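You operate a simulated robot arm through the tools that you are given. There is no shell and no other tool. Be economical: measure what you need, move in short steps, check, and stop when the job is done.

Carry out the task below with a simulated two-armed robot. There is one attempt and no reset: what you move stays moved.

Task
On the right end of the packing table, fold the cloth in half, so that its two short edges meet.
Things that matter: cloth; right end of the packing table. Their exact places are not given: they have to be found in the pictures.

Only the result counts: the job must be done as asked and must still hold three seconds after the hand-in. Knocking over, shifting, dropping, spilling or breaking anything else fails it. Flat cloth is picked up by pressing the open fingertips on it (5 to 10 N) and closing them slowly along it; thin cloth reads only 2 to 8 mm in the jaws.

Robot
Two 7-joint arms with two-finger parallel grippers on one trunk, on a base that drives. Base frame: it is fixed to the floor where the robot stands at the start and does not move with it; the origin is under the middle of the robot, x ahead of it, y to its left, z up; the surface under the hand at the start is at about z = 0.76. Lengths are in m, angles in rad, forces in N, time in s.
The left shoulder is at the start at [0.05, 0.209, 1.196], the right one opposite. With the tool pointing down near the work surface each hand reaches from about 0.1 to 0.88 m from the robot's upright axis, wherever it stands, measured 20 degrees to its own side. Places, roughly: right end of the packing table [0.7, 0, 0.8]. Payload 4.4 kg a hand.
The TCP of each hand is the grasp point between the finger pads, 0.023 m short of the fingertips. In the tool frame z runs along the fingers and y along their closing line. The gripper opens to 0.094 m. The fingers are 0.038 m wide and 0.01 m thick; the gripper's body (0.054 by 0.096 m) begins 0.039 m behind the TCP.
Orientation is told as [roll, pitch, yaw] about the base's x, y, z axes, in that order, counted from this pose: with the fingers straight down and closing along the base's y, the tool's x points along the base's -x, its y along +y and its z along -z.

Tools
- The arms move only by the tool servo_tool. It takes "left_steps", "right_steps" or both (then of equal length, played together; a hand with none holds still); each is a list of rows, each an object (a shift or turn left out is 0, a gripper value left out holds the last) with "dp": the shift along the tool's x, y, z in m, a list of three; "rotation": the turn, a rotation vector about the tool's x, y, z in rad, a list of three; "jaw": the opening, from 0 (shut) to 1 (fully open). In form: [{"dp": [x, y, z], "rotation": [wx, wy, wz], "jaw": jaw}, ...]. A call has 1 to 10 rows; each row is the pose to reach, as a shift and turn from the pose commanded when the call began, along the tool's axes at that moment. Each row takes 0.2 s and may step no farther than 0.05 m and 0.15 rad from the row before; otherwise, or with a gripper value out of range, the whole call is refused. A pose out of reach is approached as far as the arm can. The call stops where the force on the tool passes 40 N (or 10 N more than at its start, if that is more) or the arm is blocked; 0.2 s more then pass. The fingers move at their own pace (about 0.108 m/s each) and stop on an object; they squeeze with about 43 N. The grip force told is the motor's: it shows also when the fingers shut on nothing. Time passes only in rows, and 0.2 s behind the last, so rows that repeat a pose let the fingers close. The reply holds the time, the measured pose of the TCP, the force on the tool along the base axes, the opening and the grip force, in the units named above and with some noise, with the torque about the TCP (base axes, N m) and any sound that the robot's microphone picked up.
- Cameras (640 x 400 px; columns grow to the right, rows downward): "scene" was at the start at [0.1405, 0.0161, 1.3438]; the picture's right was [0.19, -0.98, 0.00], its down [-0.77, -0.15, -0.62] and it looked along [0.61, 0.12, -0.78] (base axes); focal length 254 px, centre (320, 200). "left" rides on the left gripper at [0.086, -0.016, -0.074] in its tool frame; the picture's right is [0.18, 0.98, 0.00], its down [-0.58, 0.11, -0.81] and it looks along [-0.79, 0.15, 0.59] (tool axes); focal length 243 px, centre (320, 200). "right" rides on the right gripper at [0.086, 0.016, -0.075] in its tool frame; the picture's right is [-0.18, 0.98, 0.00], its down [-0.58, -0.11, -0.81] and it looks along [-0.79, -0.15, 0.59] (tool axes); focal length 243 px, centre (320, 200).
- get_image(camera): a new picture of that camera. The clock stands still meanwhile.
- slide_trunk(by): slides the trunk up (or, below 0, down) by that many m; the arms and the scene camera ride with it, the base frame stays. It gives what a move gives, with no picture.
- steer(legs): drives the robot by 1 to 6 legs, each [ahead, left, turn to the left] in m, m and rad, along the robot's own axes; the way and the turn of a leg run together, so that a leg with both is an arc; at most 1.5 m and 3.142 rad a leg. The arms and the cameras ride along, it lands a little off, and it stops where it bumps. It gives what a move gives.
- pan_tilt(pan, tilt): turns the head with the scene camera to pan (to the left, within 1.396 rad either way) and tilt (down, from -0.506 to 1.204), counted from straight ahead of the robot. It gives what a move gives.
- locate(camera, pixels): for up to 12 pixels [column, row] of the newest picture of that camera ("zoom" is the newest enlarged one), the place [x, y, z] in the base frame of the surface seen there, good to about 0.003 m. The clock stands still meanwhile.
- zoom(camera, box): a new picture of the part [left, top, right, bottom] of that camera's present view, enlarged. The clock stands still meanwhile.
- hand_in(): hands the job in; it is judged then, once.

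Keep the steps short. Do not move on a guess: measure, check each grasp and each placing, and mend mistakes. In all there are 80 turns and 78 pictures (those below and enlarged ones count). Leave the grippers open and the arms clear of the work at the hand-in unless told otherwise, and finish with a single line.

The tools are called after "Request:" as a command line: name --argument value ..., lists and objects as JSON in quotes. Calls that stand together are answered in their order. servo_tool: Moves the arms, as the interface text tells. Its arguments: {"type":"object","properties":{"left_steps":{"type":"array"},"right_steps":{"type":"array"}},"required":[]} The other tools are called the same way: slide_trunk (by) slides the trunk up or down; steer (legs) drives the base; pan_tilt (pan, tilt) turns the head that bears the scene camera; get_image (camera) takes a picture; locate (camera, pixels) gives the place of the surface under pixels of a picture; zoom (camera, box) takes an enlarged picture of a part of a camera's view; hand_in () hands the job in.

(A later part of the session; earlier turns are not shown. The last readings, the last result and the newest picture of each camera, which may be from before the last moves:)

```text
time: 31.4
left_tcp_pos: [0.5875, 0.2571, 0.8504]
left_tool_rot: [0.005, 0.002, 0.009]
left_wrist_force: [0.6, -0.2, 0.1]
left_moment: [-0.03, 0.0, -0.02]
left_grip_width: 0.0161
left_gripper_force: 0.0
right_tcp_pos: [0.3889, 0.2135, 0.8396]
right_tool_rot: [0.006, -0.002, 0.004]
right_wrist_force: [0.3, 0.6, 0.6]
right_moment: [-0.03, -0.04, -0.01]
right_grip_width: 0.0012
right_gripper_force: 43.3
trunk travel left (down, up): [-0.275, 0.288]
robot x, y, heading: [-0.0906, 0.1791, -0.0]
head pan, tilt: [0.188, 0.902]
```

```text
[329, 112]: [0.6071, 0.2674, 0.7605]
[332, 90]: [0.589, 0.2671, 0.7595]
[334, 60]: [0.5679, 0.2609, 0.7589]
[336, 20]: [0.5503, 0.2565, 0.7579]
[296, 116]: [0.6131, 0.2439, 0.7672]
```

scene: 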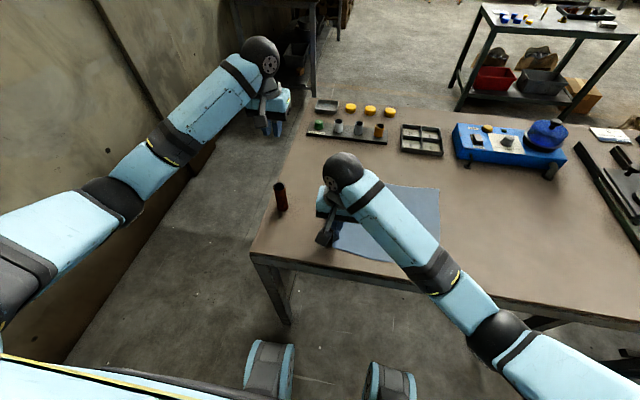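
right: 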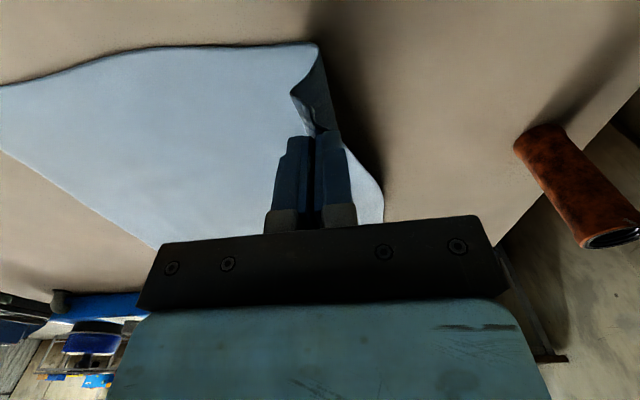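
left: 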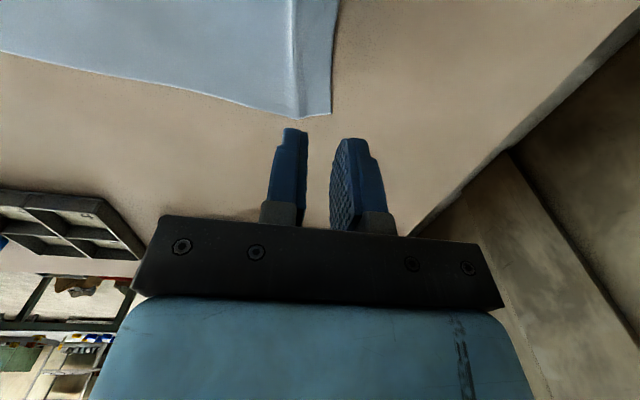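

Edge here at y≈0.2665, corner at x≈0.608. The left hand goes to (0.584, 0.2595) and down to 0.788.

Request:
servo_tool --left_steps '[{"dp": [0.003, 0.0025, 0.02]}, {"dp": [0.003, 0.0025, 0.045]}, {"dp": [0.003, 0.0025, 0.0625]}, {"dp": [0.003, 0.0025, 0.0625]}]'

Request:
get_image --camera "left"

```text
time: 32.4
left_tcp_pos: [0.5848, 0.258, 0.7893]
left_tool_rot: [0.003, 0.003, 0.009]
left_wrist_force: [0.3, 0.6, 0.8]
left_moment: [-0.03, 0.0, 0.0]
left_grip_width: 0.0162
left_gripper_force: 0.0
right_tcp_pos: [0.3896, 0.2133, 0.8395]
right_tool_rot: [0.005, -0.003, 0.005]
right_wrist_force: [-0.5, 0.7, -0.4]
right_moment: [0.01, 0.03, -0.02]
right_grip_width: 0.0013
right_gripper_force: 43.7
trunk travel left (down, up): [-0.275, 0.288]
robot x, y, heading: [-0.0919, 0.1756, -0.001]
head pan, tilt: [0.188, 0.902]
```

```text
46 pictures are left
```

left: 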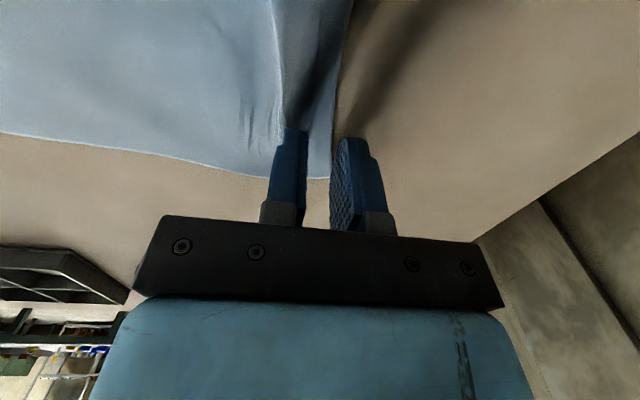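

Nicely placed: the edge is just at the outer finger. I press.

Request:
servo_tool --left_steps '[{"dp": [0, 0, 0.002]}, {"dp": [0, 0, 0.004]}, {"dp": [0, 0, 0.005]}, {"dp": [0, 0, 0.005]}]'

```text
time: 33.4
left_tcp_pos: [0.5848, 0.258, 0.7848]
left_tool_rot: [0.006, 0.003, 0.009]
left_wrist_force: [1.6, -0.5, 4.4]
left_moment: [-0.05, -0.06, 0.0]
left_grip_width: 0.0158
left_gripper_force: 0.0
right_tcp_pos: [0.3903, 0.2135, 0.8387]
right_tool_rot: [0.007, -0.003, 0.005]
right_wrist_force: [-0.3, -0.2, 0.4]
right_moment: [0.02, 0.0, -0.03]
right_grip_width: 0.0014
right_gripper_force: 43.1
trunk travel left (down, up): [-0.275, 0.288]
robot x, y, heading: [-0.087, 0.1759, 0.0]
head pan, tilt: [0.188, 0.902]
```

4.4 N; a touch more, then a slow close.

Request:
servo_tool --left_steps '[{"dp": [0, 0, 0.0008]}, {"dp": [0, 0, 0.0008], "jaw": 0.14}, {"dp": [0, 0, 0.0008], "jaw": 0.11}, {"dp": [0, 0, 0.0008], "jaw": 0.08}, {"dp": [0, 0, 0.0008], "jaw": 0.05}, {"dp": [0, 0, 0.0008], "jaw": 0.02}, {"dp": [0, 0, 0.0008], "jaw": 0.0}, {"dp": [0, 0, 0.0008], "jaw": 0.0}]'

Request:
get_image --camera "left"

```text
time: 35.2
left_tcp_pos: [0.5843, 0.2575, 0.7842]
left_tool_rot: [0.006, 0.002, 0.008]
left_wrist_force: [1.3, -1.1, 17.0]
left_moment: [-0.04, -0.08, 0.02]
left_grip_width: 0.0002
left_gripper_force: 42.5
right_tcp_pos: [0.3882, 0.2131, 0.8406]
right_tool_rot: [0.004, -0.004, 0.007]
right_wrist_force: [0.1, -0.4, -0.2]
right_moment: [0.05, 0.0, 0.01]
right_grip_width: 0.0009
right_gripper_force: 43.0
trunk travel left (down, up): [-0.275, 0.288]
robot x, y, heading: [-0.0889, 0.1806, -0.003]
head pan, tilt: [0.188, 0.902]
```

```text
45 pictures are left
```

left: 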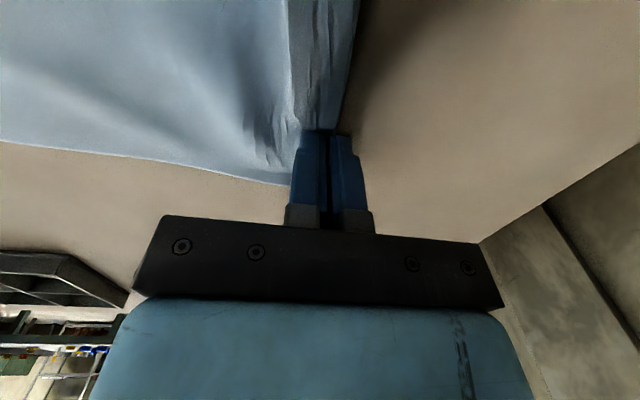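

The left jaws read 0.2 mm: nothing caught. The right ones read only ~1 mm, so I check the right hand too.

Request:
get_image --camera "right"

Request:
zoom --camera "left" --box '[230, 60, 430, 240]'

```text
44 pictures are left
```

right: 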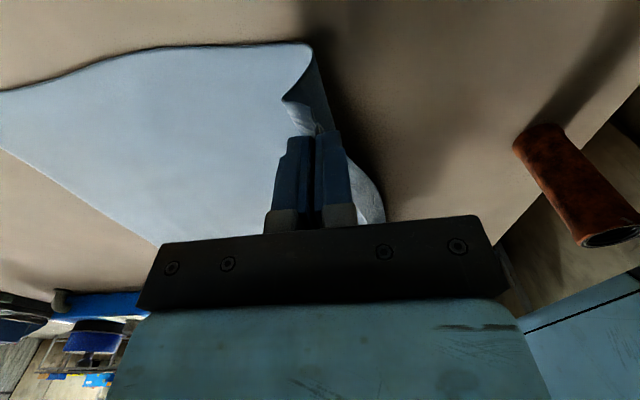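

```text
2.22 times, centred on (330, 150) of left
```

zoom: 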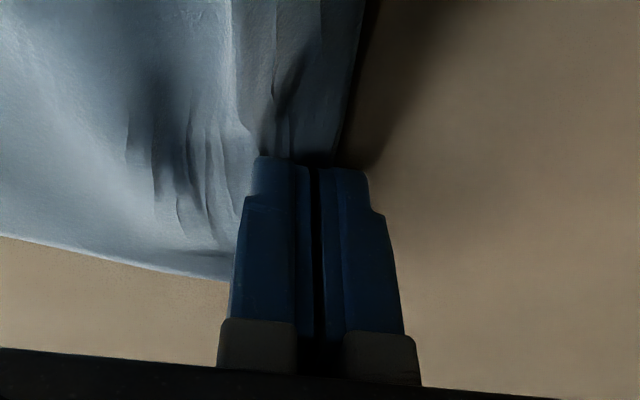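

The right still holds. I open the left, raise it and see how the cloth lies.

Request:
servo_tool --left_steps '[{"dp": [0, 0, -0.01]}, {"dp": [0, 0, -0.02]}, {"dp": [0, 0, -0.02]}]'

Request:
zoom --camera "left" --box '[200, 0, 460, 240]'

```text
time: 36.0
left_tcp_pos: [0.5845, 0.2586, 0.802]
left_tool_rot: [0.006, 0.004, 0.008]
left_wrist_force: [-0.1, 0.3, -0.6]
left_moment: [0.0, -0.01, 0.01]
left_grip_width: 0.0002
left_gripper_force: 42.6
right_tcp_pos: [0.3905, 0.2133, 0.839]
right_tool_rot: [0.005, -0.003, 0.004]
right_wrist_force: [0.6, -0.6, 0.8]
right_moment: [0.01, -0.02, 0.03]
right_grip_width: 0.0011
right_gripper_force: 43.2
trunk travel left (down, up): [-0.275, 0.288]
robot x, y, heading: [-0.0886, 0.1781, 0.002]
head pan, tilt: [0.188, 0.902]
```

```text
1.67 times, centred on (330, 120) of left
```

zoom: 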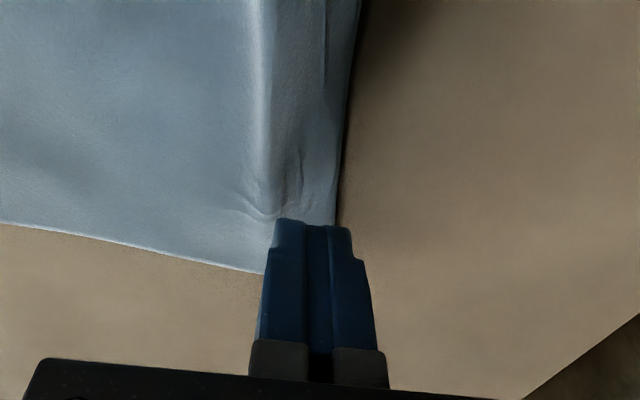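

Nothing caught. I rise to 0.845, open the jaws to ~22 mm and measure the edge again.

Request:
servo_tool --left_steps '[{"dp": [0, 0, -0.02]}, {"dp": [0, 0, -0.045], "jaw": 0.24}, {"dp": [0, 0, -0.045]}, {"dp": [0, 0, -0.045]}]'

Request:
get_image --camera "left"

```text
time: 37.0
left_tcp_pos: [0.5851, 0.2584, 0.8492]
left_tool_rot: [0.006, 0.002, 0.008]
left_wrist_force: [0.1, -0.5, -0.9]
left_moment: [0.0, -0.01, 0.0]
left_grip_width: 0.0225
left_gripper_force: 0.1
right_tcp_pos: [0.3892, 0.2136, 0.8396]
right_tool_rot: [0.005, 0.0, 0.007]
right_wrist_force: [0.4, -0.3, -1.2]
right_moment: [0.0, -0.04, 0.01]
right_grip_width: 0.0012
right_gripper_force: 42.8
trunk travel left (down, up): [-0.275, 0.288]
robot x, y, heading: [-0.0888, 0.1793, -0.002]
head pan, tilt: [0.188, 0.902]
```

```text
41 pictures are left
```

left: 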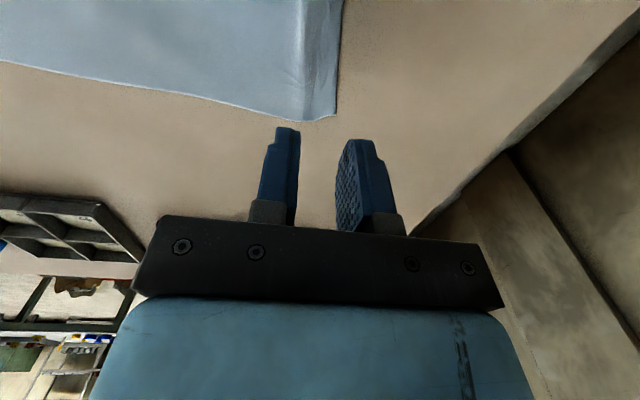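

Request:
locate --camera "left" --pixels '[[334, 112], [337, 90], [339, 60], [304, 117]]'

```text
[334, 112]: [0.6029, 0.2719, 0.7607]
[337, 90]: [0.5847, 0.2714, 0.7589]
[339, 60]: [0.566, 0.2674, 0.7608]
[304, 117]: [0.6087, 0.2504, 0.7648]
```

Edge at y≈0.271. I place the outer finger on the edge (TCP y=0.255), lower and press.

Request:
servo_tool --left_steps '[{"dp": [0, -0.0035, 0.03]}, {"dp": [0, -0.0035, 0.058]}, {"dp": [0, -0.0035, 0.063]}, {"dp": [0, -0.0035, 0.065]}, {"dp": [0, -0.0035, 0.065]}]'

```text
time: 38.2
left_tcp_pos: [0.5846, 0.2547, 0.784]
left_tool_rot: [0.006, 0.0, 0.009]
left_wrist_force: [1.4, 0.3, 8.5]
left_moment: [-0.01, -0.08, 0.02]
left_grip_width: 0.0225
left_gripper_force: 0.1
right_tcp_pos: [0.3889, 0.2147, 0.8395]
right_tool_rot: [0.006, -0.001, 0.004]
right_wrist_force: [0.7, -0.6, 0.3]
right_moment: [-0.01, -0.02, 0.03]
right_grip_width: 0.0011
right_gripper_force: 42.8
trunk travel left (down, up): [-0.275, 0.288]
robot x, y, heading: [-0.0863, 0.1772, 0.001]
head pan, tilt: [0.188, 0.902]
```

8.5 N, right in the range. Slow close, then a 2 cm lift.

Request:
servo_tool --left_steps '[{"jaw": 0.2}, {"jaw": 0.16}, {"jaw": 0.12}, {"jaw": 0.08}, {"jaw": 0.04}, {"jaw": 0.0}, {"jaw": 0.0}, {"dp": [0, 0, -0.01]}, {"dp": [0, 0, -0.025]}]'

Request:
get_image --camera "left"

```text
time: 40.2
left_tcp_pos: [0.5859, 0.2553, 0.8077]
left_tool_rot: [0.006, 0.003, 0.009]
left_wrist_force: [-0.5, 0.0, 0.4]
left_moment: [0.0, 0.05, 0.0]
left_grip_width: 0.0023
left_gripper_force: 42.9
right_tcp_pos: [0.3899, 0.2128, 0.8394]
right_tool_rot: [0.006, -0.001, 0.006]
right_wrist_force: [0.4, -0.3, 0.7]
right_moment: [0.0, -0.01, -0.03]
right_grip_width: 0.0011
right_gripper_force: 43.2
trunk travel left (down, up): [-0.275, 0.288]
robot x, y, heading: [-0.0892, 0.1762, -0.003]
head pan, tilt: [0.188, 0.902]
```

```text
40 pictures are left
```

left: 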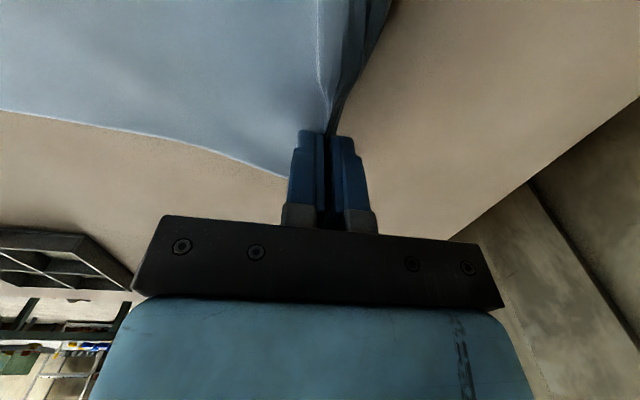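

The left grip is firm (2.3 mm). Now both carry the edge in an arc over the fold line (y≈0.11), first to y≈0.065, z≈0.905.

Request:
servo_tool --left_steps '[{"dp": [0, -0.02, -0.027]}, {"dp": [0, -0.05, -0.057]}, {"dp": [0, -0.085, -0.082]}, {"dp": [0, -0.12, -0.097]}, {"dp": [0, -0.155, -0.102]}, {"dp": [0, -0.19, -0.097]}, {"dp": [0, -0.19, -0.097]}]' --right_steps '[{"dp": [0, -0.008, -0.016]}, {"dp": [0, -0.028, -0.036]}, {"dp": [0, -0.053, -0.054]}, {"dp": [0, -0.083, -0.066]}, {"dp": [0, -0.113, -0.071]}, {"dp": [0, -0.148, -0.066]}, {"dp": [0, -0.148, -0.066]}]'

Request:
get_image --camera "scene"

Request:
get_image --camera "right"

Request:
get_image --camera "left"

```text
time: 41.8
left_tcp_pos: [0.5951, 0.0829, 0.8965]
left_tool_rot: [0.026, 0.003, 0.03]
left_wrist_force: [-0.9, 0.3, -0.5]
left_moment: [-0.01, 0.01, -0.03]
left_grip_width: 0.0022
left_gripper_force: 43.6
right_tcp_pos: [0.3909, 0.0659, 0.9004]
right_tool_rot: [0.005, -0.002, 0.007]
right_wrist_force: [-0.8, 0.8, -0.6]
right_moment: [0.01, 0.01, -0.04]
right_grip_width: 0.0014
right_gripper_force: 43.0
trunk travel left (down, up): [-0.275, 0.288]
robot x, y, heading: [-0.0863, 0.1804, -0.001]
head pan, tilt: [0.188, 0.902]
```

```text
39 pictures are left
```

scene: 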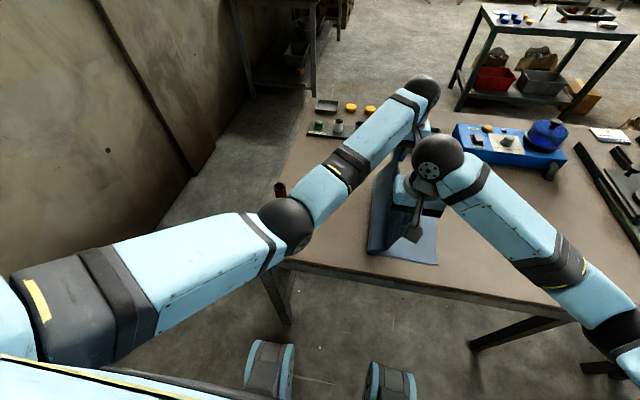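

```text
38 pictures are left
```

right: 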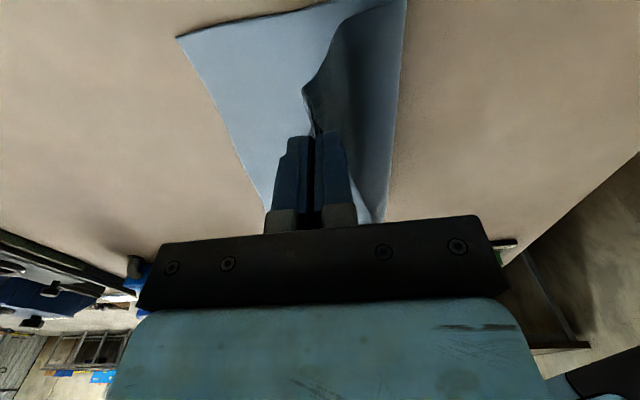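

```text
37 pictures are left
```

left: 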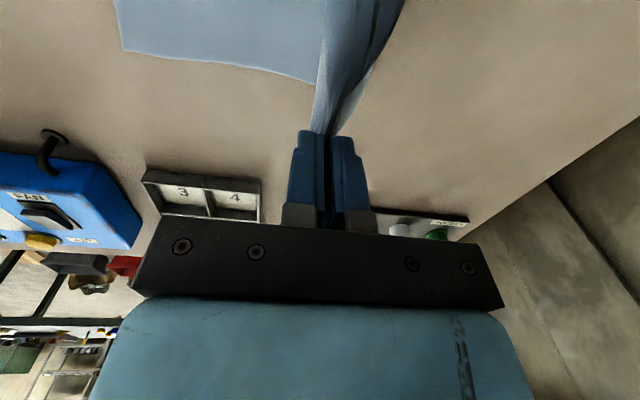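

The fold forms well. The left arm is at its reach limit now (y=0.083), so I let the base carry both hands: 8 cm to the right.

Request:
steer --legs '[[0, -0.08, 0]]'

Request:
get_image --camera "scene"

Request:
get_image --camera "right"

```text
time: 43.2
left_tcp_pos: [0.5954, 0.0025, 0.9006]
left_tool_rot: [0.021, 0.001, 0.028]
left_wrist_force: [-0.5, 0.0, 0.6]
left_moment: [-0.03, -0.02, 0.01]
left_grip_width: 0.0022
left_gripper_force: 42.7
right_tcp_pos: [0.3903, -0.0119, 0.9003]
right_tool_rot: [0.007, -0.002, 0.003]
right_wrist_force: [0.7, -1.2, 0.6]
right_moment: [0.02, -0.01, 0.01]
right_grip_width: 0.0012
right_gripper_force: 42.8
trunk travel left (down, up): [-0.275, 0.288]
robot x, y, heading: [-0.0863, 0.0997, 0.0]
head pan, tilt: [0.188, 0.902]
```

```text
36 pictures are left
```

scene: 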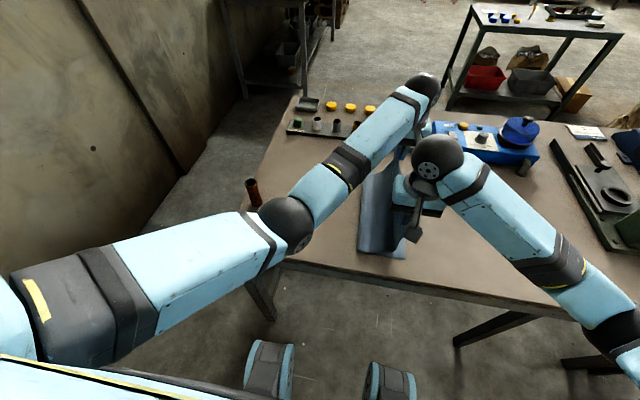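

```text
35 pictures are left
```

right: 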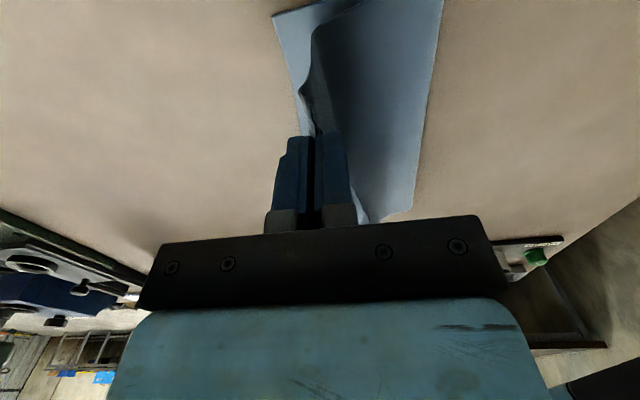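

Works. I lower both hands 5 cm and measure the bottom layer's right edge and the fold line.

Request:
servo_tool --left_steps '[{"dp": [0, 0, 0.02]}, {"dp": [0, 0, 0.04]}, {"dp": [0, 0, 0.05]}, {"dp": [0, 0, 0.05]}]' --right_steps '[{"dp": [0, 0, 0.02]}, {"dp": [0, 0, 0.04]}, {"dp": [0, 0, 0.05]}, {"dp": [0, 0, 0.05]}]'

Request:
get_image --camera "right"

Request:
get_image --camera "left"

```text
time: 44.2
left_tcp_pos: [0.6054, 0.0163, 0.8527]
left_tool_rot: [0.031, -0.011, 0.043]
left_wrist_force: [-2.0, -0.1, -0.6]
left_moment: [0.01, 0.05, -0.02]
left_grip_width: 0.0024
left_gripper_force: 43.0
right_tcp_pos: [0.3913, -0.012, 0.8504]
right_tool_rot: [0.005, -0.001, 0.005]
right_wrist_force: [2.2, -0.4, 0.1]
right_moment: [0.0, -0.05, 0.01]
right_grip_width: 0.0011
right_gripper_force: 43.2
trunk travel left (down, up): [-0.275, 0.288]
robot x, y, heading: [-0.0912, 0.0993, 0.0]
head pan, tilt: [0.188, 0.902]
```

```text
34 pictures are left
```

right: 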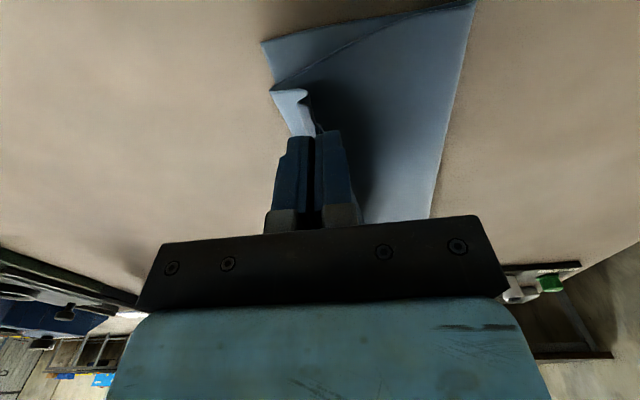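

```text
33 pictures are left
```

left: 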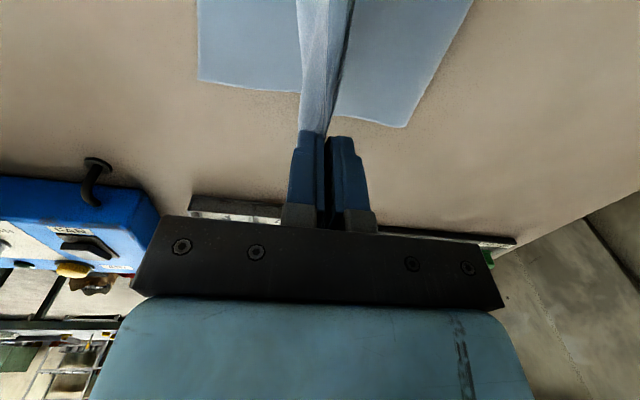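

The left hand is again drifting at a joint limit, so more driving to the right will be needed. First I measure the bottom layer.

Request:
locate --camera "right" --pixels '[[264, 42], [270, 70], [272, 91], [470, 8], [440, 150], [430, 205]]'

Request:
locate --camera "left" --pixels '[[201, 78], [200, 40], [199, 10], [403, 125], [430, 80], [465, 12], [300, 90]]'

```text
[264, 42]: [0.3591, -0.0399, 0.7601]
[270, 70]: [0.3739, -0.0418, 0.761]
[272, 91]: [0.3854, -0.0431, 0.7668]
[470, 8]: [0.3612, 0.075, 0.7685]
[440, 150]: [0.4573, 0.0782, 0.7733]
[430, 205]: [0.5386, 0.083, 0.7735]
```

```text
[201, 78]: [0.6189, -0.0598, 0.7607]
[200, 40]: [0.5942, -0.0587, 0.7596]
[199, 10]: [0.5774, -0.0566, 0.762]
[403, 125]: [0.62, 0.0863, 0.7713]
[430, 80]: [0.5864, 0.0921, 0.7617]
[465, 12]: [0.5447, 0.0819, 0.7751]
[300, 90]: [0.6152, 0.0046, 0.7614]
```

Bottom edge runs from (0.359, −0.040) to (0.619, −0.060). Plan: the right hand gives way by +4.7 cm, then the base carries both right so that the left lands at y≈−0.066. First part: the right gives way, then drive 5 cm.

Request:
servo_tool --right_steps '[{"dp": [0, 0.015, 0]}, {"dp": [0, 0.03, 0]}, {"dp": [0, 0.047, 0]}, {"dp": [0, 0.047, 0]}]'

Request:
steer --legs '[[0, -0.055, 0]]'

```text
time: 45.2
left_tcp_pos: [0.6036, 0.0167, 0.8495]
left_tool_rot: [0.033, -0.007, 0.043]
left_wrist_force: [-0.9, -0.2, -0.5]
left_moment: [-0.03, 0.02, 0.02]
left_grip_width: 0.0021
left_gripper_force: 43.5
right_tcp_pos: [0.3904, 0.0363, 0.8519]
right_tool_rot: [0.004, -0.002, 0.005]
right_wrist_force: [1.4, 0.9, 0.0]
right_moment: [0.0, -0.04, -0.01]
right_grip_width: 0.0008
right_gripper_force: 43.3
trunk travel left (down, up): [-0.275, 0.288]
robot x, y, heading: [-0.0901, 0.0998, -0.001]
head pan, tilt: [0.188, 0.902]
```

```text
time: 46.3
left_tcp_pos: [0.6035, -0.0384, 0.8474]
left_tool_rot: [0.033, -0.003, 0.044]
left_wrist_force: [-0.4, -0.6, -0.1]
left_moment: [-0.03, 0.0, 0.01]
left_grip_width: 0.0023
left_gripper_force: 43.5
right_tcp_pos: [0.39, -0.0186, 0.8524]
right_tool_rot: [0.008, -0.002, 0.004]
right_wrist_force: [0.5, -0.1, 0.3]
right_moment: [0.02, -0.01, 0.0]
right_grip_width: 0.001
right_gripper_force: 43.0
trunk travel left (down, up): [-0.275, 0.288]
robot x, y, heading: [-0.0882, 0.0456, 0.004]
head pan, tilt: [0.188, 0.902]
```

Both ride along well. I repeat: arms give +y (left command +6 cm, right +2.7 cm), lower 2 cm, then drive 5.5 cm right.

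Request:
servo_tool --left_steps '[{"dp": [0, 0.02, 0]}, {"dp": [0, 0.04, 0.01]}, {"dp": [0, 0.06, 0.02]}, {"dp": [0, 0.06, 0.02]}]' --right_steps '[{"dp": [0, 0.01, 0]}, {"dp": [0, 0.02, 0.01]}, {"dp": [0, 0.027, 0.02]}, {"dp": [0, 0.027, 0.02]}]'

Request:
steer --legs '[[0, -0.055, 0]]'

Request:
get_image --camera "left"

Request:
get_image --camera "right"

```text
time: 47.3
left_tcp_pos: [0.6002, 0.0242, 0.8282]
left_tool_rot: [0.033, -0.005, 0.045]
left_wrist_force: [-0.9, -0.3, 0.5]
left_moment: [0.01, 0.02, 0.03]
left_grip_width: 0.0022
left_gripper_force: 43.0
right_tcp_pos: [0.3901, 0.0093, 0.8325]
right_tool_rot: [0.005, -0.001, 0.002]
right_wrist_force: [-0.1, 0.5, 0.0]
right_moment: [0.0, 0.0, -0.02]
right_grip_width: 0.0015
right_gripper_force: 42.8
trunk travel left (down, up): [-0.275, 0.288]
robot x, y, heading: [-0.0895, 0.0473, -0.001]
head pan, tilt: [0.188, 0.902]
```

```text
time: 48.5
left_tcp_pos: [0.5998, -0.0312, 0.8297]
left_tool_rot: [0.032, -0.003, 0.044]
left_wrist_force: [0.2, 0.3, 0.5]
left_moment: [-0.01, 0.0, 0.0]
left_grip_width: 0.002
left_gripper_force: 42.9
right_tcp_pos: [0.3897, -0.0457, 0.8328]
right_tool_rot: [0.009, -0.002, 0.005]
right_wrist_force: [1.3, 0.3, 0.5]
right_moment: [-0.06, -0.02, 0.01]
right_grip_width: 0.0009
right_gripper_force: 43.0
trunk travel left (down, up): [-0.275, 0.288]
robot x, y, heading: [-0.0919, -0.0097, -0.001]
head pan, tilt: [0.188, 0.902]
```

```text
32 pictures are left
```

left: 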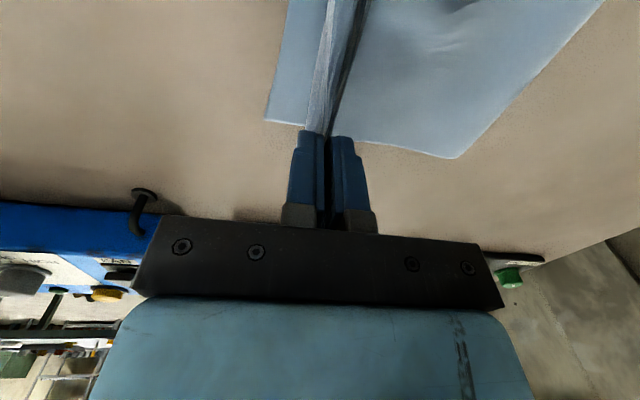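

```text
31 pictures are left
```

right: 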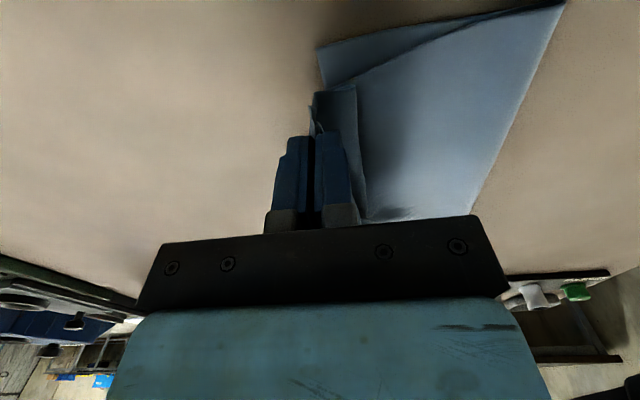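

The left is free of its limit now. I straighten it and move it to (0.590, −0.060), the right a hair, at z≈0.815.

Request:
servo_tool --left_steps '[{"dp": [0.004, -0.01, 0.004], "rotation": [0.016, 0, 0.022]}, {"dp": [0.008, -0.02, 0.008], "rotation": [0.032, 0.003, 0.044]}, {"dp": [0.01, -0.03, 0.014], "rotation": [0.032, 0.003, 0.044]}, {"dp": [0.01, -0.03, 0.014], "rotation": [0.032, 0.003, 0.044]}]' --right_steps '[{"dp": [0, 0, 0.006]}, {"dp": [0, 0, 0.012]}, {"dp": [0, 0, 0.017]}, {"dp": [0, 0, 0.017]}]'

Request:
get_image --camera "left"

Request:
get_image --camera "right"

```text
time: 49.5
left_tcp_pos: [0.593, -0.0599, 0.8146]
left_tool_rot: [0.001, 0.001, -0.001]
left_wrist_force: [-0.1, 0.7, 0.6]
left_moment: [-0.01, 0.02, -0.02]
left_grip_width: 0.002
left_gripper_force: 42.6
right_tcp_pos: [0.3892, -0.0455, 0.8148]
right_tool_rot: [0.006, -0.001, 0.004]
right_wrist_force: [0.0, -0.1, 0.2]
right_moment: [0.0, -0.01, -0.01]
right_grip_width: 0.0016
right_gripper_force: 43.3
trunk travel left (down, up): [-0.275, 0.288]
robot x, y, heading: [-0.0885, -0.0114, 0.001]
head pan, tilt: [0.188, 0.902]
```

```text
30 pictures are left
```

left: 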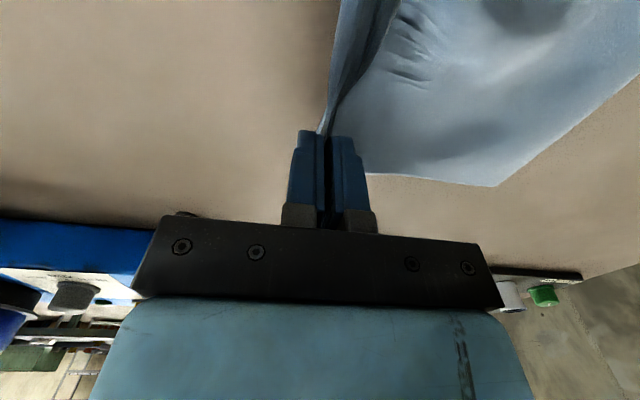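

```text
29 pictures are left
```

right: 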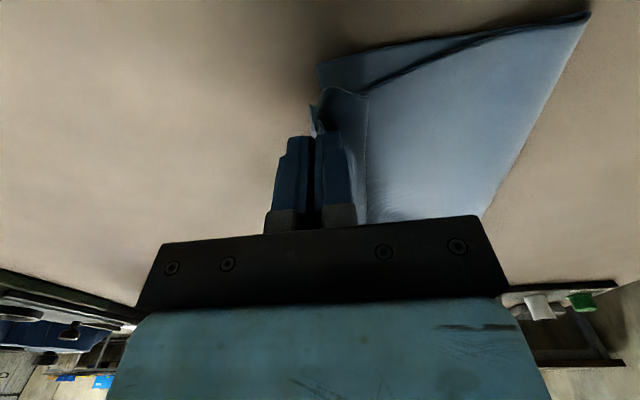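

I measure the bottom edge and fold line again.

Request:
locate --camera "right" --pixels '[[320, 66], [321, 84], [587, 16], [520, 140], [485, 210], [312, 107], [365, 95]]'

Request:
locate --camera "left" --pixels '[[497, 184], [555, 145], [630, 90], [332, 40], [322, 100], [395, 177]]'

Request:
zoom --camera "scene" --box '[220, 100, 520, 300]'

```text
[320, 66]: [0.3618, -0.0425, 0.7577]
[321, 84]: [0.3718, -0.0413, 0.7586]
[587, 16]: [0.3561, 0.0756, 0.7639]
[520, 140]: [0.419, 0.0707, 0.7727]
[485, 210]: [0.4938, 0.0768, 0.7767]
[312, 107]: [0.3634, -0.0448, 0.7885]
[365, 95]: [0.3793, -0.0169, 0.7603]
```

```text
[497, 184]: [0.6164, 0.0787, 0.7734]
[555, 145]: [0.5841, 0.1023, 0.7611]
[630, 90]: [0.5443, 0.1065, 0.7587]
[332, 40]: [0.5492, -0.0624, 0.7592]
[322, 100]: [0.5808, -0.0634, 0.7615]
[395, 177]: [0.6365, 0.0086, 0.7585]
```

```text
2.00 times, centred on (370, 200) of scene
```

zoom: 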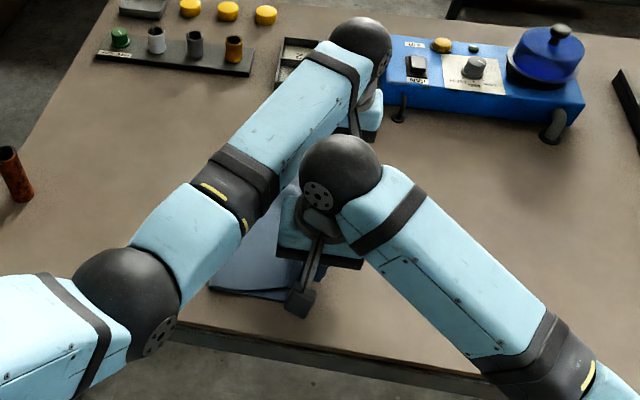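

The near corner is aligned over the bottom edge (−0.045 vs −0.042). I lower both to TCP 0.790, the left 4 mm further out.

Request:
servo_tool --left_steps '[{"dp": [0, -0.002, 0.01]}, {"dp": [0, -0.004, 0.02]}, {"dp": [0, -0.004, 0.025]}, {"dp": [0, -0.004, 0.025]}]' --right_steps '[{"dp": [0, 0, 0.01]}, {"dp": [0, 0, 0.02]}, {"dp": [0, 0, 0.025]}, {"dp": [0, 0, 0.025]}]'

Request:
get_image --camera "left"

Request:
get_image --camera "right"

```text
time: 50.5
left_tcp_pos: [0.5947, -0.0582, 0.7894]
left_tool_rot: [0.006, 0.0, 0.005]
left_wrist_force: [-0.4, 0.3, 0.2]
left_moment: [0.01, 0.01, 0.0]
left_grip_width: 0.0023
left_gripper_force: 43.3
right_tcp_pos: [0.3902, -0.0452, 0.7893]
right_tool_rot: [0.005, -0.001, 0.002]
right_wrist_force: [0.7, 0.1, 1.1]
right_moment: [0.02, 0.03, 0.0]
right_grip_width: 0.0012
right_gripper_force: 43.4
trunk travel left (down, up): [-0.275, 0.288]
robot x, y, heading: [-0.0865, -0.008, -0.0]
head pan, tilt: [0.188, 0.902]
```

```text
27 pictures are left
```

left: 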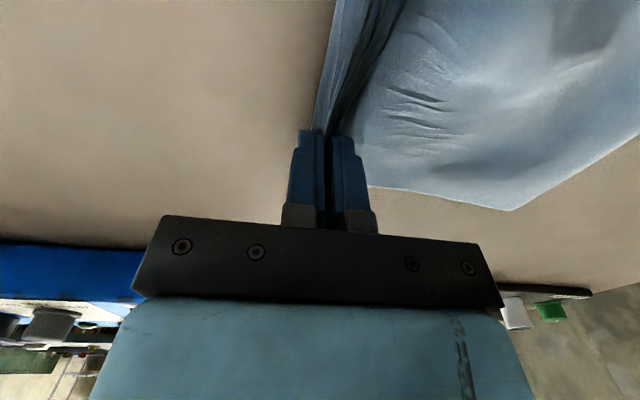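

```text
26 pictures are left
```

right: 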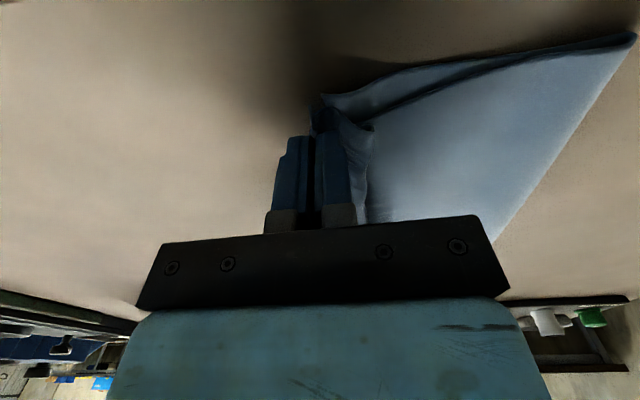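

Both are 5 mm above contact and in place. I open gently to ~3 cm, then lift straight up.

Request:
servo_tool --left_steps '[{"jaw": 0.1}, {"jaw": 0.2}, {"jaw": 0.35}, {"dp": [0, 0, -0.015], "jaw": 0.45}, {"dp": [0, 0, -0.04]}, {"dp": [0, 0, -0.08]}]' --right_steps '[{"jaw": 0.1}, {"jaw": 0.2}, {"jaw": 0.35}, {"dp": [0, 0, -0.015], "jaw": 0.45}, {"dp": [0, 0, -0.04]}, {"dp": [0, 0, -0.08]}]'

Request:
get_image --camera "left"

Request:
get_image --camera "right"

```text
time: 51.9
left_tcp_pos: [0.5973, -0.0483, 0.8635]
left_tool_rot: [0.018, -0.001, 0.016]
left_wrist_force: [0.0, 0.0, 0.9]
left_moment: [-0.02, -0.02, -0.02]
left_grip_width: 0.0425
left_gripper_force: 0.0
right_tcp_pos: [0.3882, -0.0478, 0.8706]
right_tool_rot: [0.005, -0.002, 0.001]
right_wrist_force: [0.8, -11.9, 0.1]
right_moment: [1.2, 0.06, -0.39]
right_grip_width: 0.0425
right_gripper_force: 0.2
trunk travel left (down, up): [-0.275, 0.288]
robot x, y, heading: [-0.0884, -0.0124, -0.002]
head pan, tilt: [0.188, 0.902]
```

```text
25 pictures are left
```

left: 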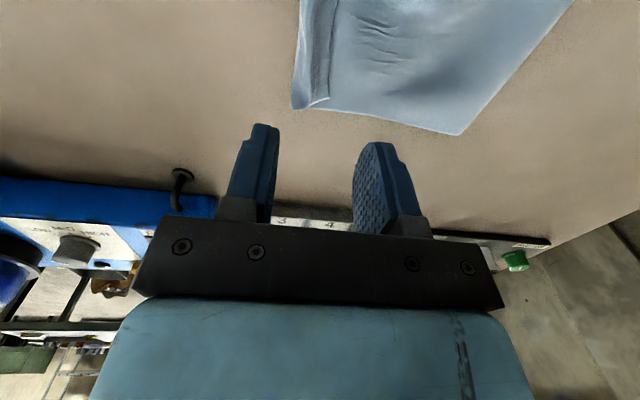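

```text
24 pictures are left
```

right: 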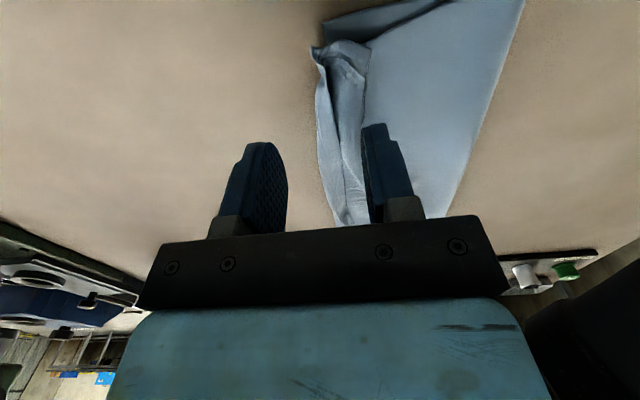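

Released, top edge lies over the bottom edge; its rim is curled back (flap) at both ends. The right wrist feels −12 N sideways: the left forearm leans on it. I move the right hand away to −y and up.

Request:
servo_tool --right_steps '[{"dp": [0, -0.02, 0]}, {"dp": [0, -0.05, 0]}, {"dp": [0, -0.09, 0]}, {"dp": [0, -0.13, -0.02]}, {"dp": [0, -0.17, -0.03]}]'

Request:
get_image --camera "scene"

Request:
get_image --camera "right"

```text
time: 53.1
left_tcp_pos: [0.5986, -0.0502, 0.8675]
left_tool_rot: [0.016, -0.006, 0.016]
left_wrist_force: [0.7, 0.6, 0.3]
left_moment: [0.04, 0.0, 0.0]
left_grip_width: 0.042
left_gripper_force: 0.1
right_tcp_pos: [0.3891, -0.2173, 0.9005]
right_tool_rot: [0.005, -0.001, 0.007]
right_wrist_force: [-0.3, 0.2, 0.4]
right_moment: [0.03, -0.03, 0.0]
right_grip_width: 0.0426
right_gripper_force: 0.0
trunk travel left (down, up): [-0.275, 0.288]
robot x, y, heading: [-0.0883, -0.0056, 0.002]
head pan, tilt: [0.188, 0.902]
```

```text
23 pictures are left
```

scene: 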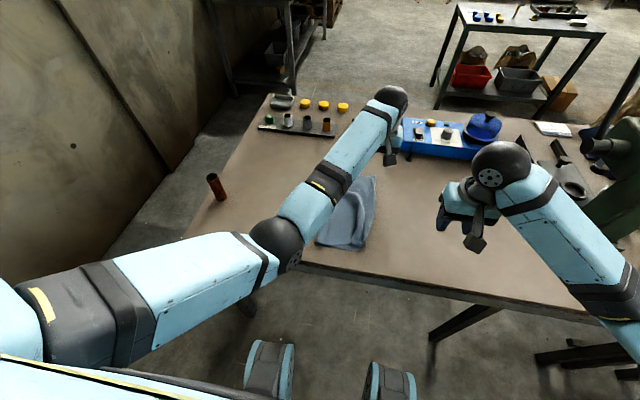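

```text
22 pictures are left
```

right: 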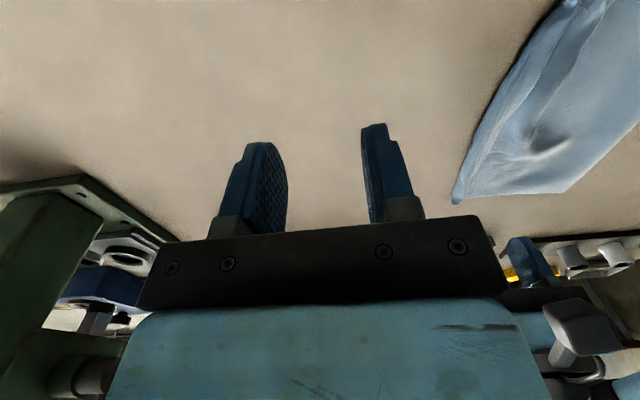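

Now the left hand: up 9 cm and out to the left, to free the view of the cloth.

Request:
servo_tool --left_steps '[{"dp": [0, 0, -0.04]}, {"dp": [0, 0.02, -0.07]}, {"dp": [0, 0.06, -0.09]}, {"dp": [0, 0.1, -0.1]}, {"dp": [0, 0.14, -0.1]}, {"dp": [0, 0.18, -0.1]}, {"dp": [0, 0.22, -0.1]}, {"dp": [0, 0.26, -0.1]}, {"dp": [0, 0.3, -0.1]}, {"dp": [0, 0.34, -0.1]}]'

Request:
zoom --camera "scene" --box '[260, 140, 460, 280]'

```text
time: 55.3
left_tcp_pos: [0.6059, 0.293, 0.9608]
left_tool_rot: [0.017, -0.005, 0.015]
left_wrist_force: [-0.7, 0.8, -0.4]
left_moment: [0.01, 0.0, 0.02]
left_grip_width: 0.0426
left_gripper_force: 0.1
left hand out of reach, approached as far as the arm can: row 3, 4, 5, 6, 7, 8, 9, 10
right_tcp_pos: [0.3901, -0.2176, 0.8998]
right_tool_rot: [0.004, -0.003, 0.002]
right_wrist_force: [-0.3, -0.9, -0.1]
right_moment: [-0.02, 0.0, 0.01]
right_grip_width: 0.0422
right_gripper_force: 0.0
trunk travel left (down, up): [-0.275, 0.288]
robot x, y, heading: [-0.0916, -0.0077, 0.001]
head pan, tilt: [0.188, 0.902]
```

```text
2.86 times, centred on (360, 210) of scene
```

zoom: 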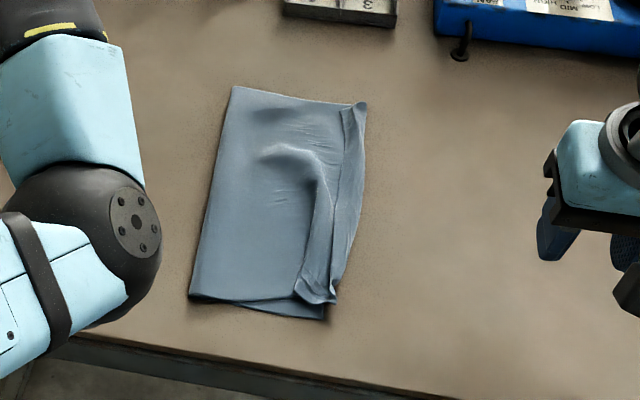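

A good fold, but the top layer's rim is turned back by about 2 cm along the right edge. I measure it.

Request:
locate --camera "zoom" --pixels '[[365, 104], [344, 112], [363, 180], [325, 190], [334, 297], [298, 290], [322, 316], [192, 294], [234, 90], [350, 240], [300, 155], [308, 250]]'

Request:
zoom --camera "scene" --box '[335, 160, 395, 255]'

```text
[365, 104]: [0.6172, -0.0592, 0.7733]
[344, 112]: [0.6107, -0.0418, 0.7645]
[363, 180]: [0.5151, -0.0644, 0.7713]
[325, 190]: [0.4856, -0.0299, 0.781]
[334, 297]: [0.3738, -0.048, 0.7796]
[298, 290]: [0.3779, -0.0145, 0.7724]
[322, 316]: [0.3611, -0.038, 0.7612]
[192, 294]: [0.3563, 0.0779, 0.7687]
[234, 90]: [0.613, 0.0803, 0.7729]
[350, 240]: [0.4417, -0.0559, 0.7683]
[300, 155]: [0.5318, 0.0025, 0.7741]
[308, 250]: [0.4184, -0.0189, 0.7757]
```

```text
4.21 times, centred on (365, 208) of scene
```

zoom: 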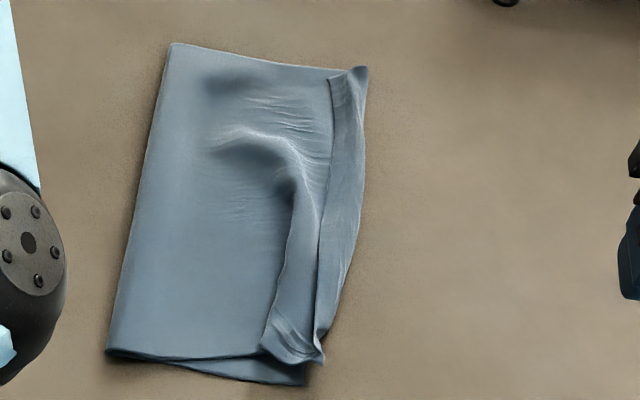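

The top rim is turned back (ridge at y≈−0.05, true edge at ≈−0.015…−0.04), and there is slack in the top layer. I will unfold it with the right hand alone, one end after the other: pinch only the turned-back flap, lift it and lay it outward. First I go above the near end, jaws 14 mm.

Request:
servo_tool --right_steps '[{"dp": [0, 0.045, 0], "jaw": 0.15}, {"dp": [0, 0.09, 0]}, {"dp": [0, 0.135, 0]}, {"dp": [0, 0.175, 0]}, {"dp": [-0.004, 0.1876, 0.03]}, {"dp": [-0.004, 0.1876, 0.06]}, {"dp": [-0.004, 0.1876, 0.085]}, {"dp": [-0.004, 0.1876, 0.085]}]'

Request:
get_image --camera "right"

```text
time: 57.1
left_tcp_pos: [0.6072, 0.2926, 0.9618]
left_tool_rot: [0.015, -0.006, 0.015]
left_wrist_force: [0.1, 0.1, -0.7]
left_moment: [-0.01, 0.0, 0.02]
left_grip_width: 0.0422
left_gripper_force: 0.0
right_tcp_pos: [0.391, -0.0281, 0.8161]
right_tool_rot: [0.004, -0.003, 0.003]
right_wrist_force: [0.1, -0.5, 0.4]
right_moment: [-0.03, 0.03, -0.01]
right_grip_width: 0.0142
right_gripper_force: 0.1
trunk travel left (down, up): [-0.275, 0.288]
robot x, y, heading: [-0.0877, -0.0066, 0.005]
head pan, tilt: [0.188, 0.902]
```

```text
19 pictures are left
```

right: 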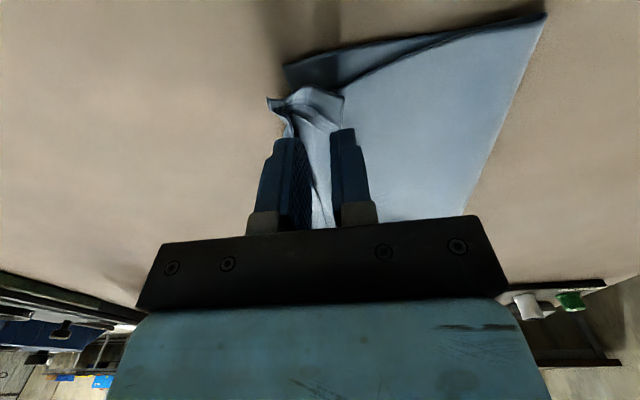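

The flap lies exactly between the fingers. I lower until light contact.

Request:
servo_tool --right_steps '[{"dp": [0, 0, 0.01]}, {"dp": [0, 0, 0.017]}, {"dp": [0, 0, 0.021]}, {"dp": [0, 0, 0.0245]}, {"dp": [0, 0, 0.0245]}]'

```text
time: 58.3
left_tcp_pos: [0.6071, 0.2924, 0.9606]
left_tool_rot: [0.016, -0.005, 0.015]
left_wrist_force: [-1.2, -0.4, 0.1]
left_moment: [-0.03, 0.0, 0.01]
left_grip_width: 0.0423
left_gripper_force: 0.0
right_tcp_pos: [0.3933, -0.0275, 0.7908]
right_tool_rot: [0.004, -0.003, 0.003]
right_wrist_force: [-0.8, 0.3, -0.4]
right_moment: [-0.02, -0.05, -0.02]
right_grip_width: 0.014
right_gripper_force: 0.0
trunk travel left (down, up): [-0.275, 0.288]
robot x, y, heading: [-0.0912, -0.007, -0.002]
head pan, tilt: [0.188, 0.902]
```

No force yet; tips are at 0.768 with the raised flap between them. 2 mm more, then close slowly and lift 3 cm.

Request:
servo_tool --right_steps '[{"dp": [0, 0, 0.002]}, {"dp": [0, 0, 0.002], "jaw": 0.12}, {"dp": [0, 0, 0.002], "jaw": 0.09}, {"dp": [0, 0, 0.002], "jaw": 0.06}, {"dp": [0, 0, 0.002], "jaw": 0.03}, {"dp": [0, 0, 0.002], "jaw": 0}, {"dp": [0, 0, 0.002], "jaw": 0}, {"dp": [0, 0, -0.015]}, {"dp": [0, 0, -0.035]}]'

Request:
get_image --camera "right"

Request:
zoom --camera "scene" --box '[300, 150, 440, 260]'

```text
time: 60.3
left_tcp_pos: [0.6073, 0.2916, 0.9614]
left_tool_rot: [0.013, -0.003, 0.016]
left_wrist_force: [0.7, 0.5, 0.0]
left_moment: [0.01, 0.0, -0.02]
left_grip_width: 0.0425
left_gripper_force: 0.0
right_tcp_pos: [0.3941, -0.0285, 0.8271]
right_tool_rot: [0.006, -0.003, 0.004]
right_wrist_force: [-0.3, -0.4, -0.3]
right_moment: [0.02, 0.01, -0.03]
right_grip_width: 0.0002
right_gripper_force: 42.1
trunk travel left (down, up): [-0.275, 0.288]
robot x, y, heading: [-0.0891, -0.0101, 0.001]
head pan, tilt: [0.188, 0.902]
```

```text
18 pictures are left
```

right: 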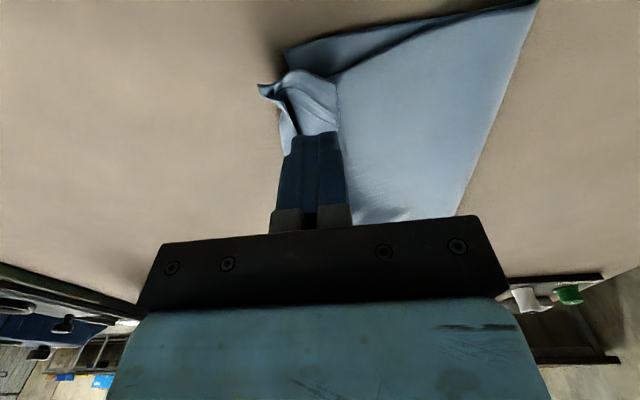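

```text
3.64 times, centred on (370, 205) of scene
```

zoom: 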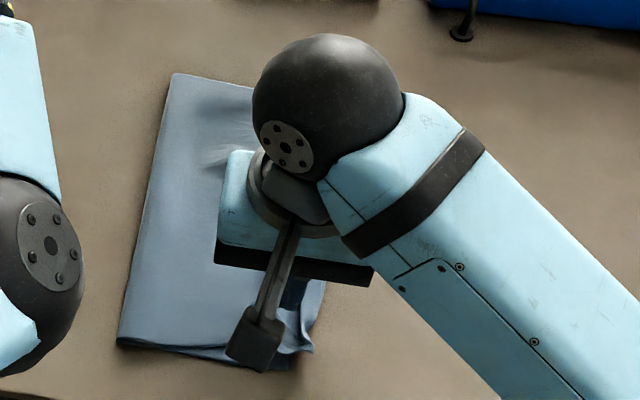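

Missed (0.2 mm). Another way: press the shut fingertips lightly on the flap and stroke it outward (−y) so it rolls open. First I find contact at y≈−0.022.

Request:
servo_tool --right_steps '[{"dp": [0, 0.005, 0.015]}, {"dp": [0, 0.005, 0.03]}, {"dp": [0, 0.005, 0.037]}, {"dp": [0, 0.005, 0.04]}, {"dp": [0, 0.005, 0.04]}]'

```text
time: 61.5
left_tcp_pos: [0.6064, 0.2919, 0.9612]
left_tool_rot: [0.016, -0.006, 0.015]
left_wrist_force: [0.4, -0.8, 0.2]
left_moment: [0.02, 0.0, -0.05]
left_grip_width: 0.0424
left_gripper_force: 0.0
right_tcp_pos: [0.3939, -0.0236, 0.7868]
right_tool_rot: [0.006, -0.004, 0.003]
right_wrist_force: [0.6, -2.2, 8.4]
right_moment: [0.0, 0.02, -0.02]
right_grip_width: 0.0
right_gripper_force: 42.6
trunk travel left (down, up): [-0.275, 0.288]
robot x, y, heading: [-0.0913, -0.0101, 0.001]
head pan, tilt: [0.188, 0.902]
```

8.4 N. I stroke slowly 7 cm outward at this height and then rise.

Request:
servo_tool --right_steps '[{"dp": [0, -0.01, 0]}, {"dp": [0, -0.02, 0]}, {"dp": [0, -0.03, 0]}, {"dp": [0, -0.04, 0]}, {"dp": [0, -0.05, 0]}, {"dp": [0, -0.06, 0]}, {"dp": [0, -0.07, 0]}, {"dp": [0, -0.07, -0.02]}, {"dp": [0, -0.1, -0.05]}, {"dp": [0, -0.14, -0.07]}]'

Request:
zoom --camera "scene" --box '[290, 150, 430, 260]'

```text
time: 63.7
left_tcp_pos: [0.6076, 0.293, 0.9608]
left_tool_rot: [0.016, -0.005, 0.015]
left_wrist_force: [1.0, -0.5, 0.1]
left_moment: [-0.02, 0.0, 0.0]
left_grip_width: 0.0424
left_gripper_force: 0.0
right_tcp_pos: [0.3938, -0.164, 0.8546]
right_tool_rot: [0.006, -0.002, 0.004]
right_wrist_force: [-0.6, 0.2, 0.3]
right_moment: [-0.01, -0.01, 0.01]
right_grip_width: 0.0
right_gripper_force: 42.7
trunk travel left (down, up): [-0.275, 0.288]
robot x, y, heading: [-0.0872, -0.0092, 0.002]
head pan, tilt: [0.188, 0.902]
```

```text
3.64 times, centred on (360, 205) of scene
```

zoom: 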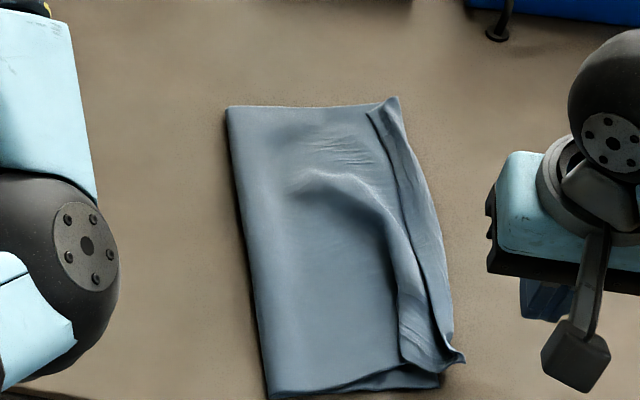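

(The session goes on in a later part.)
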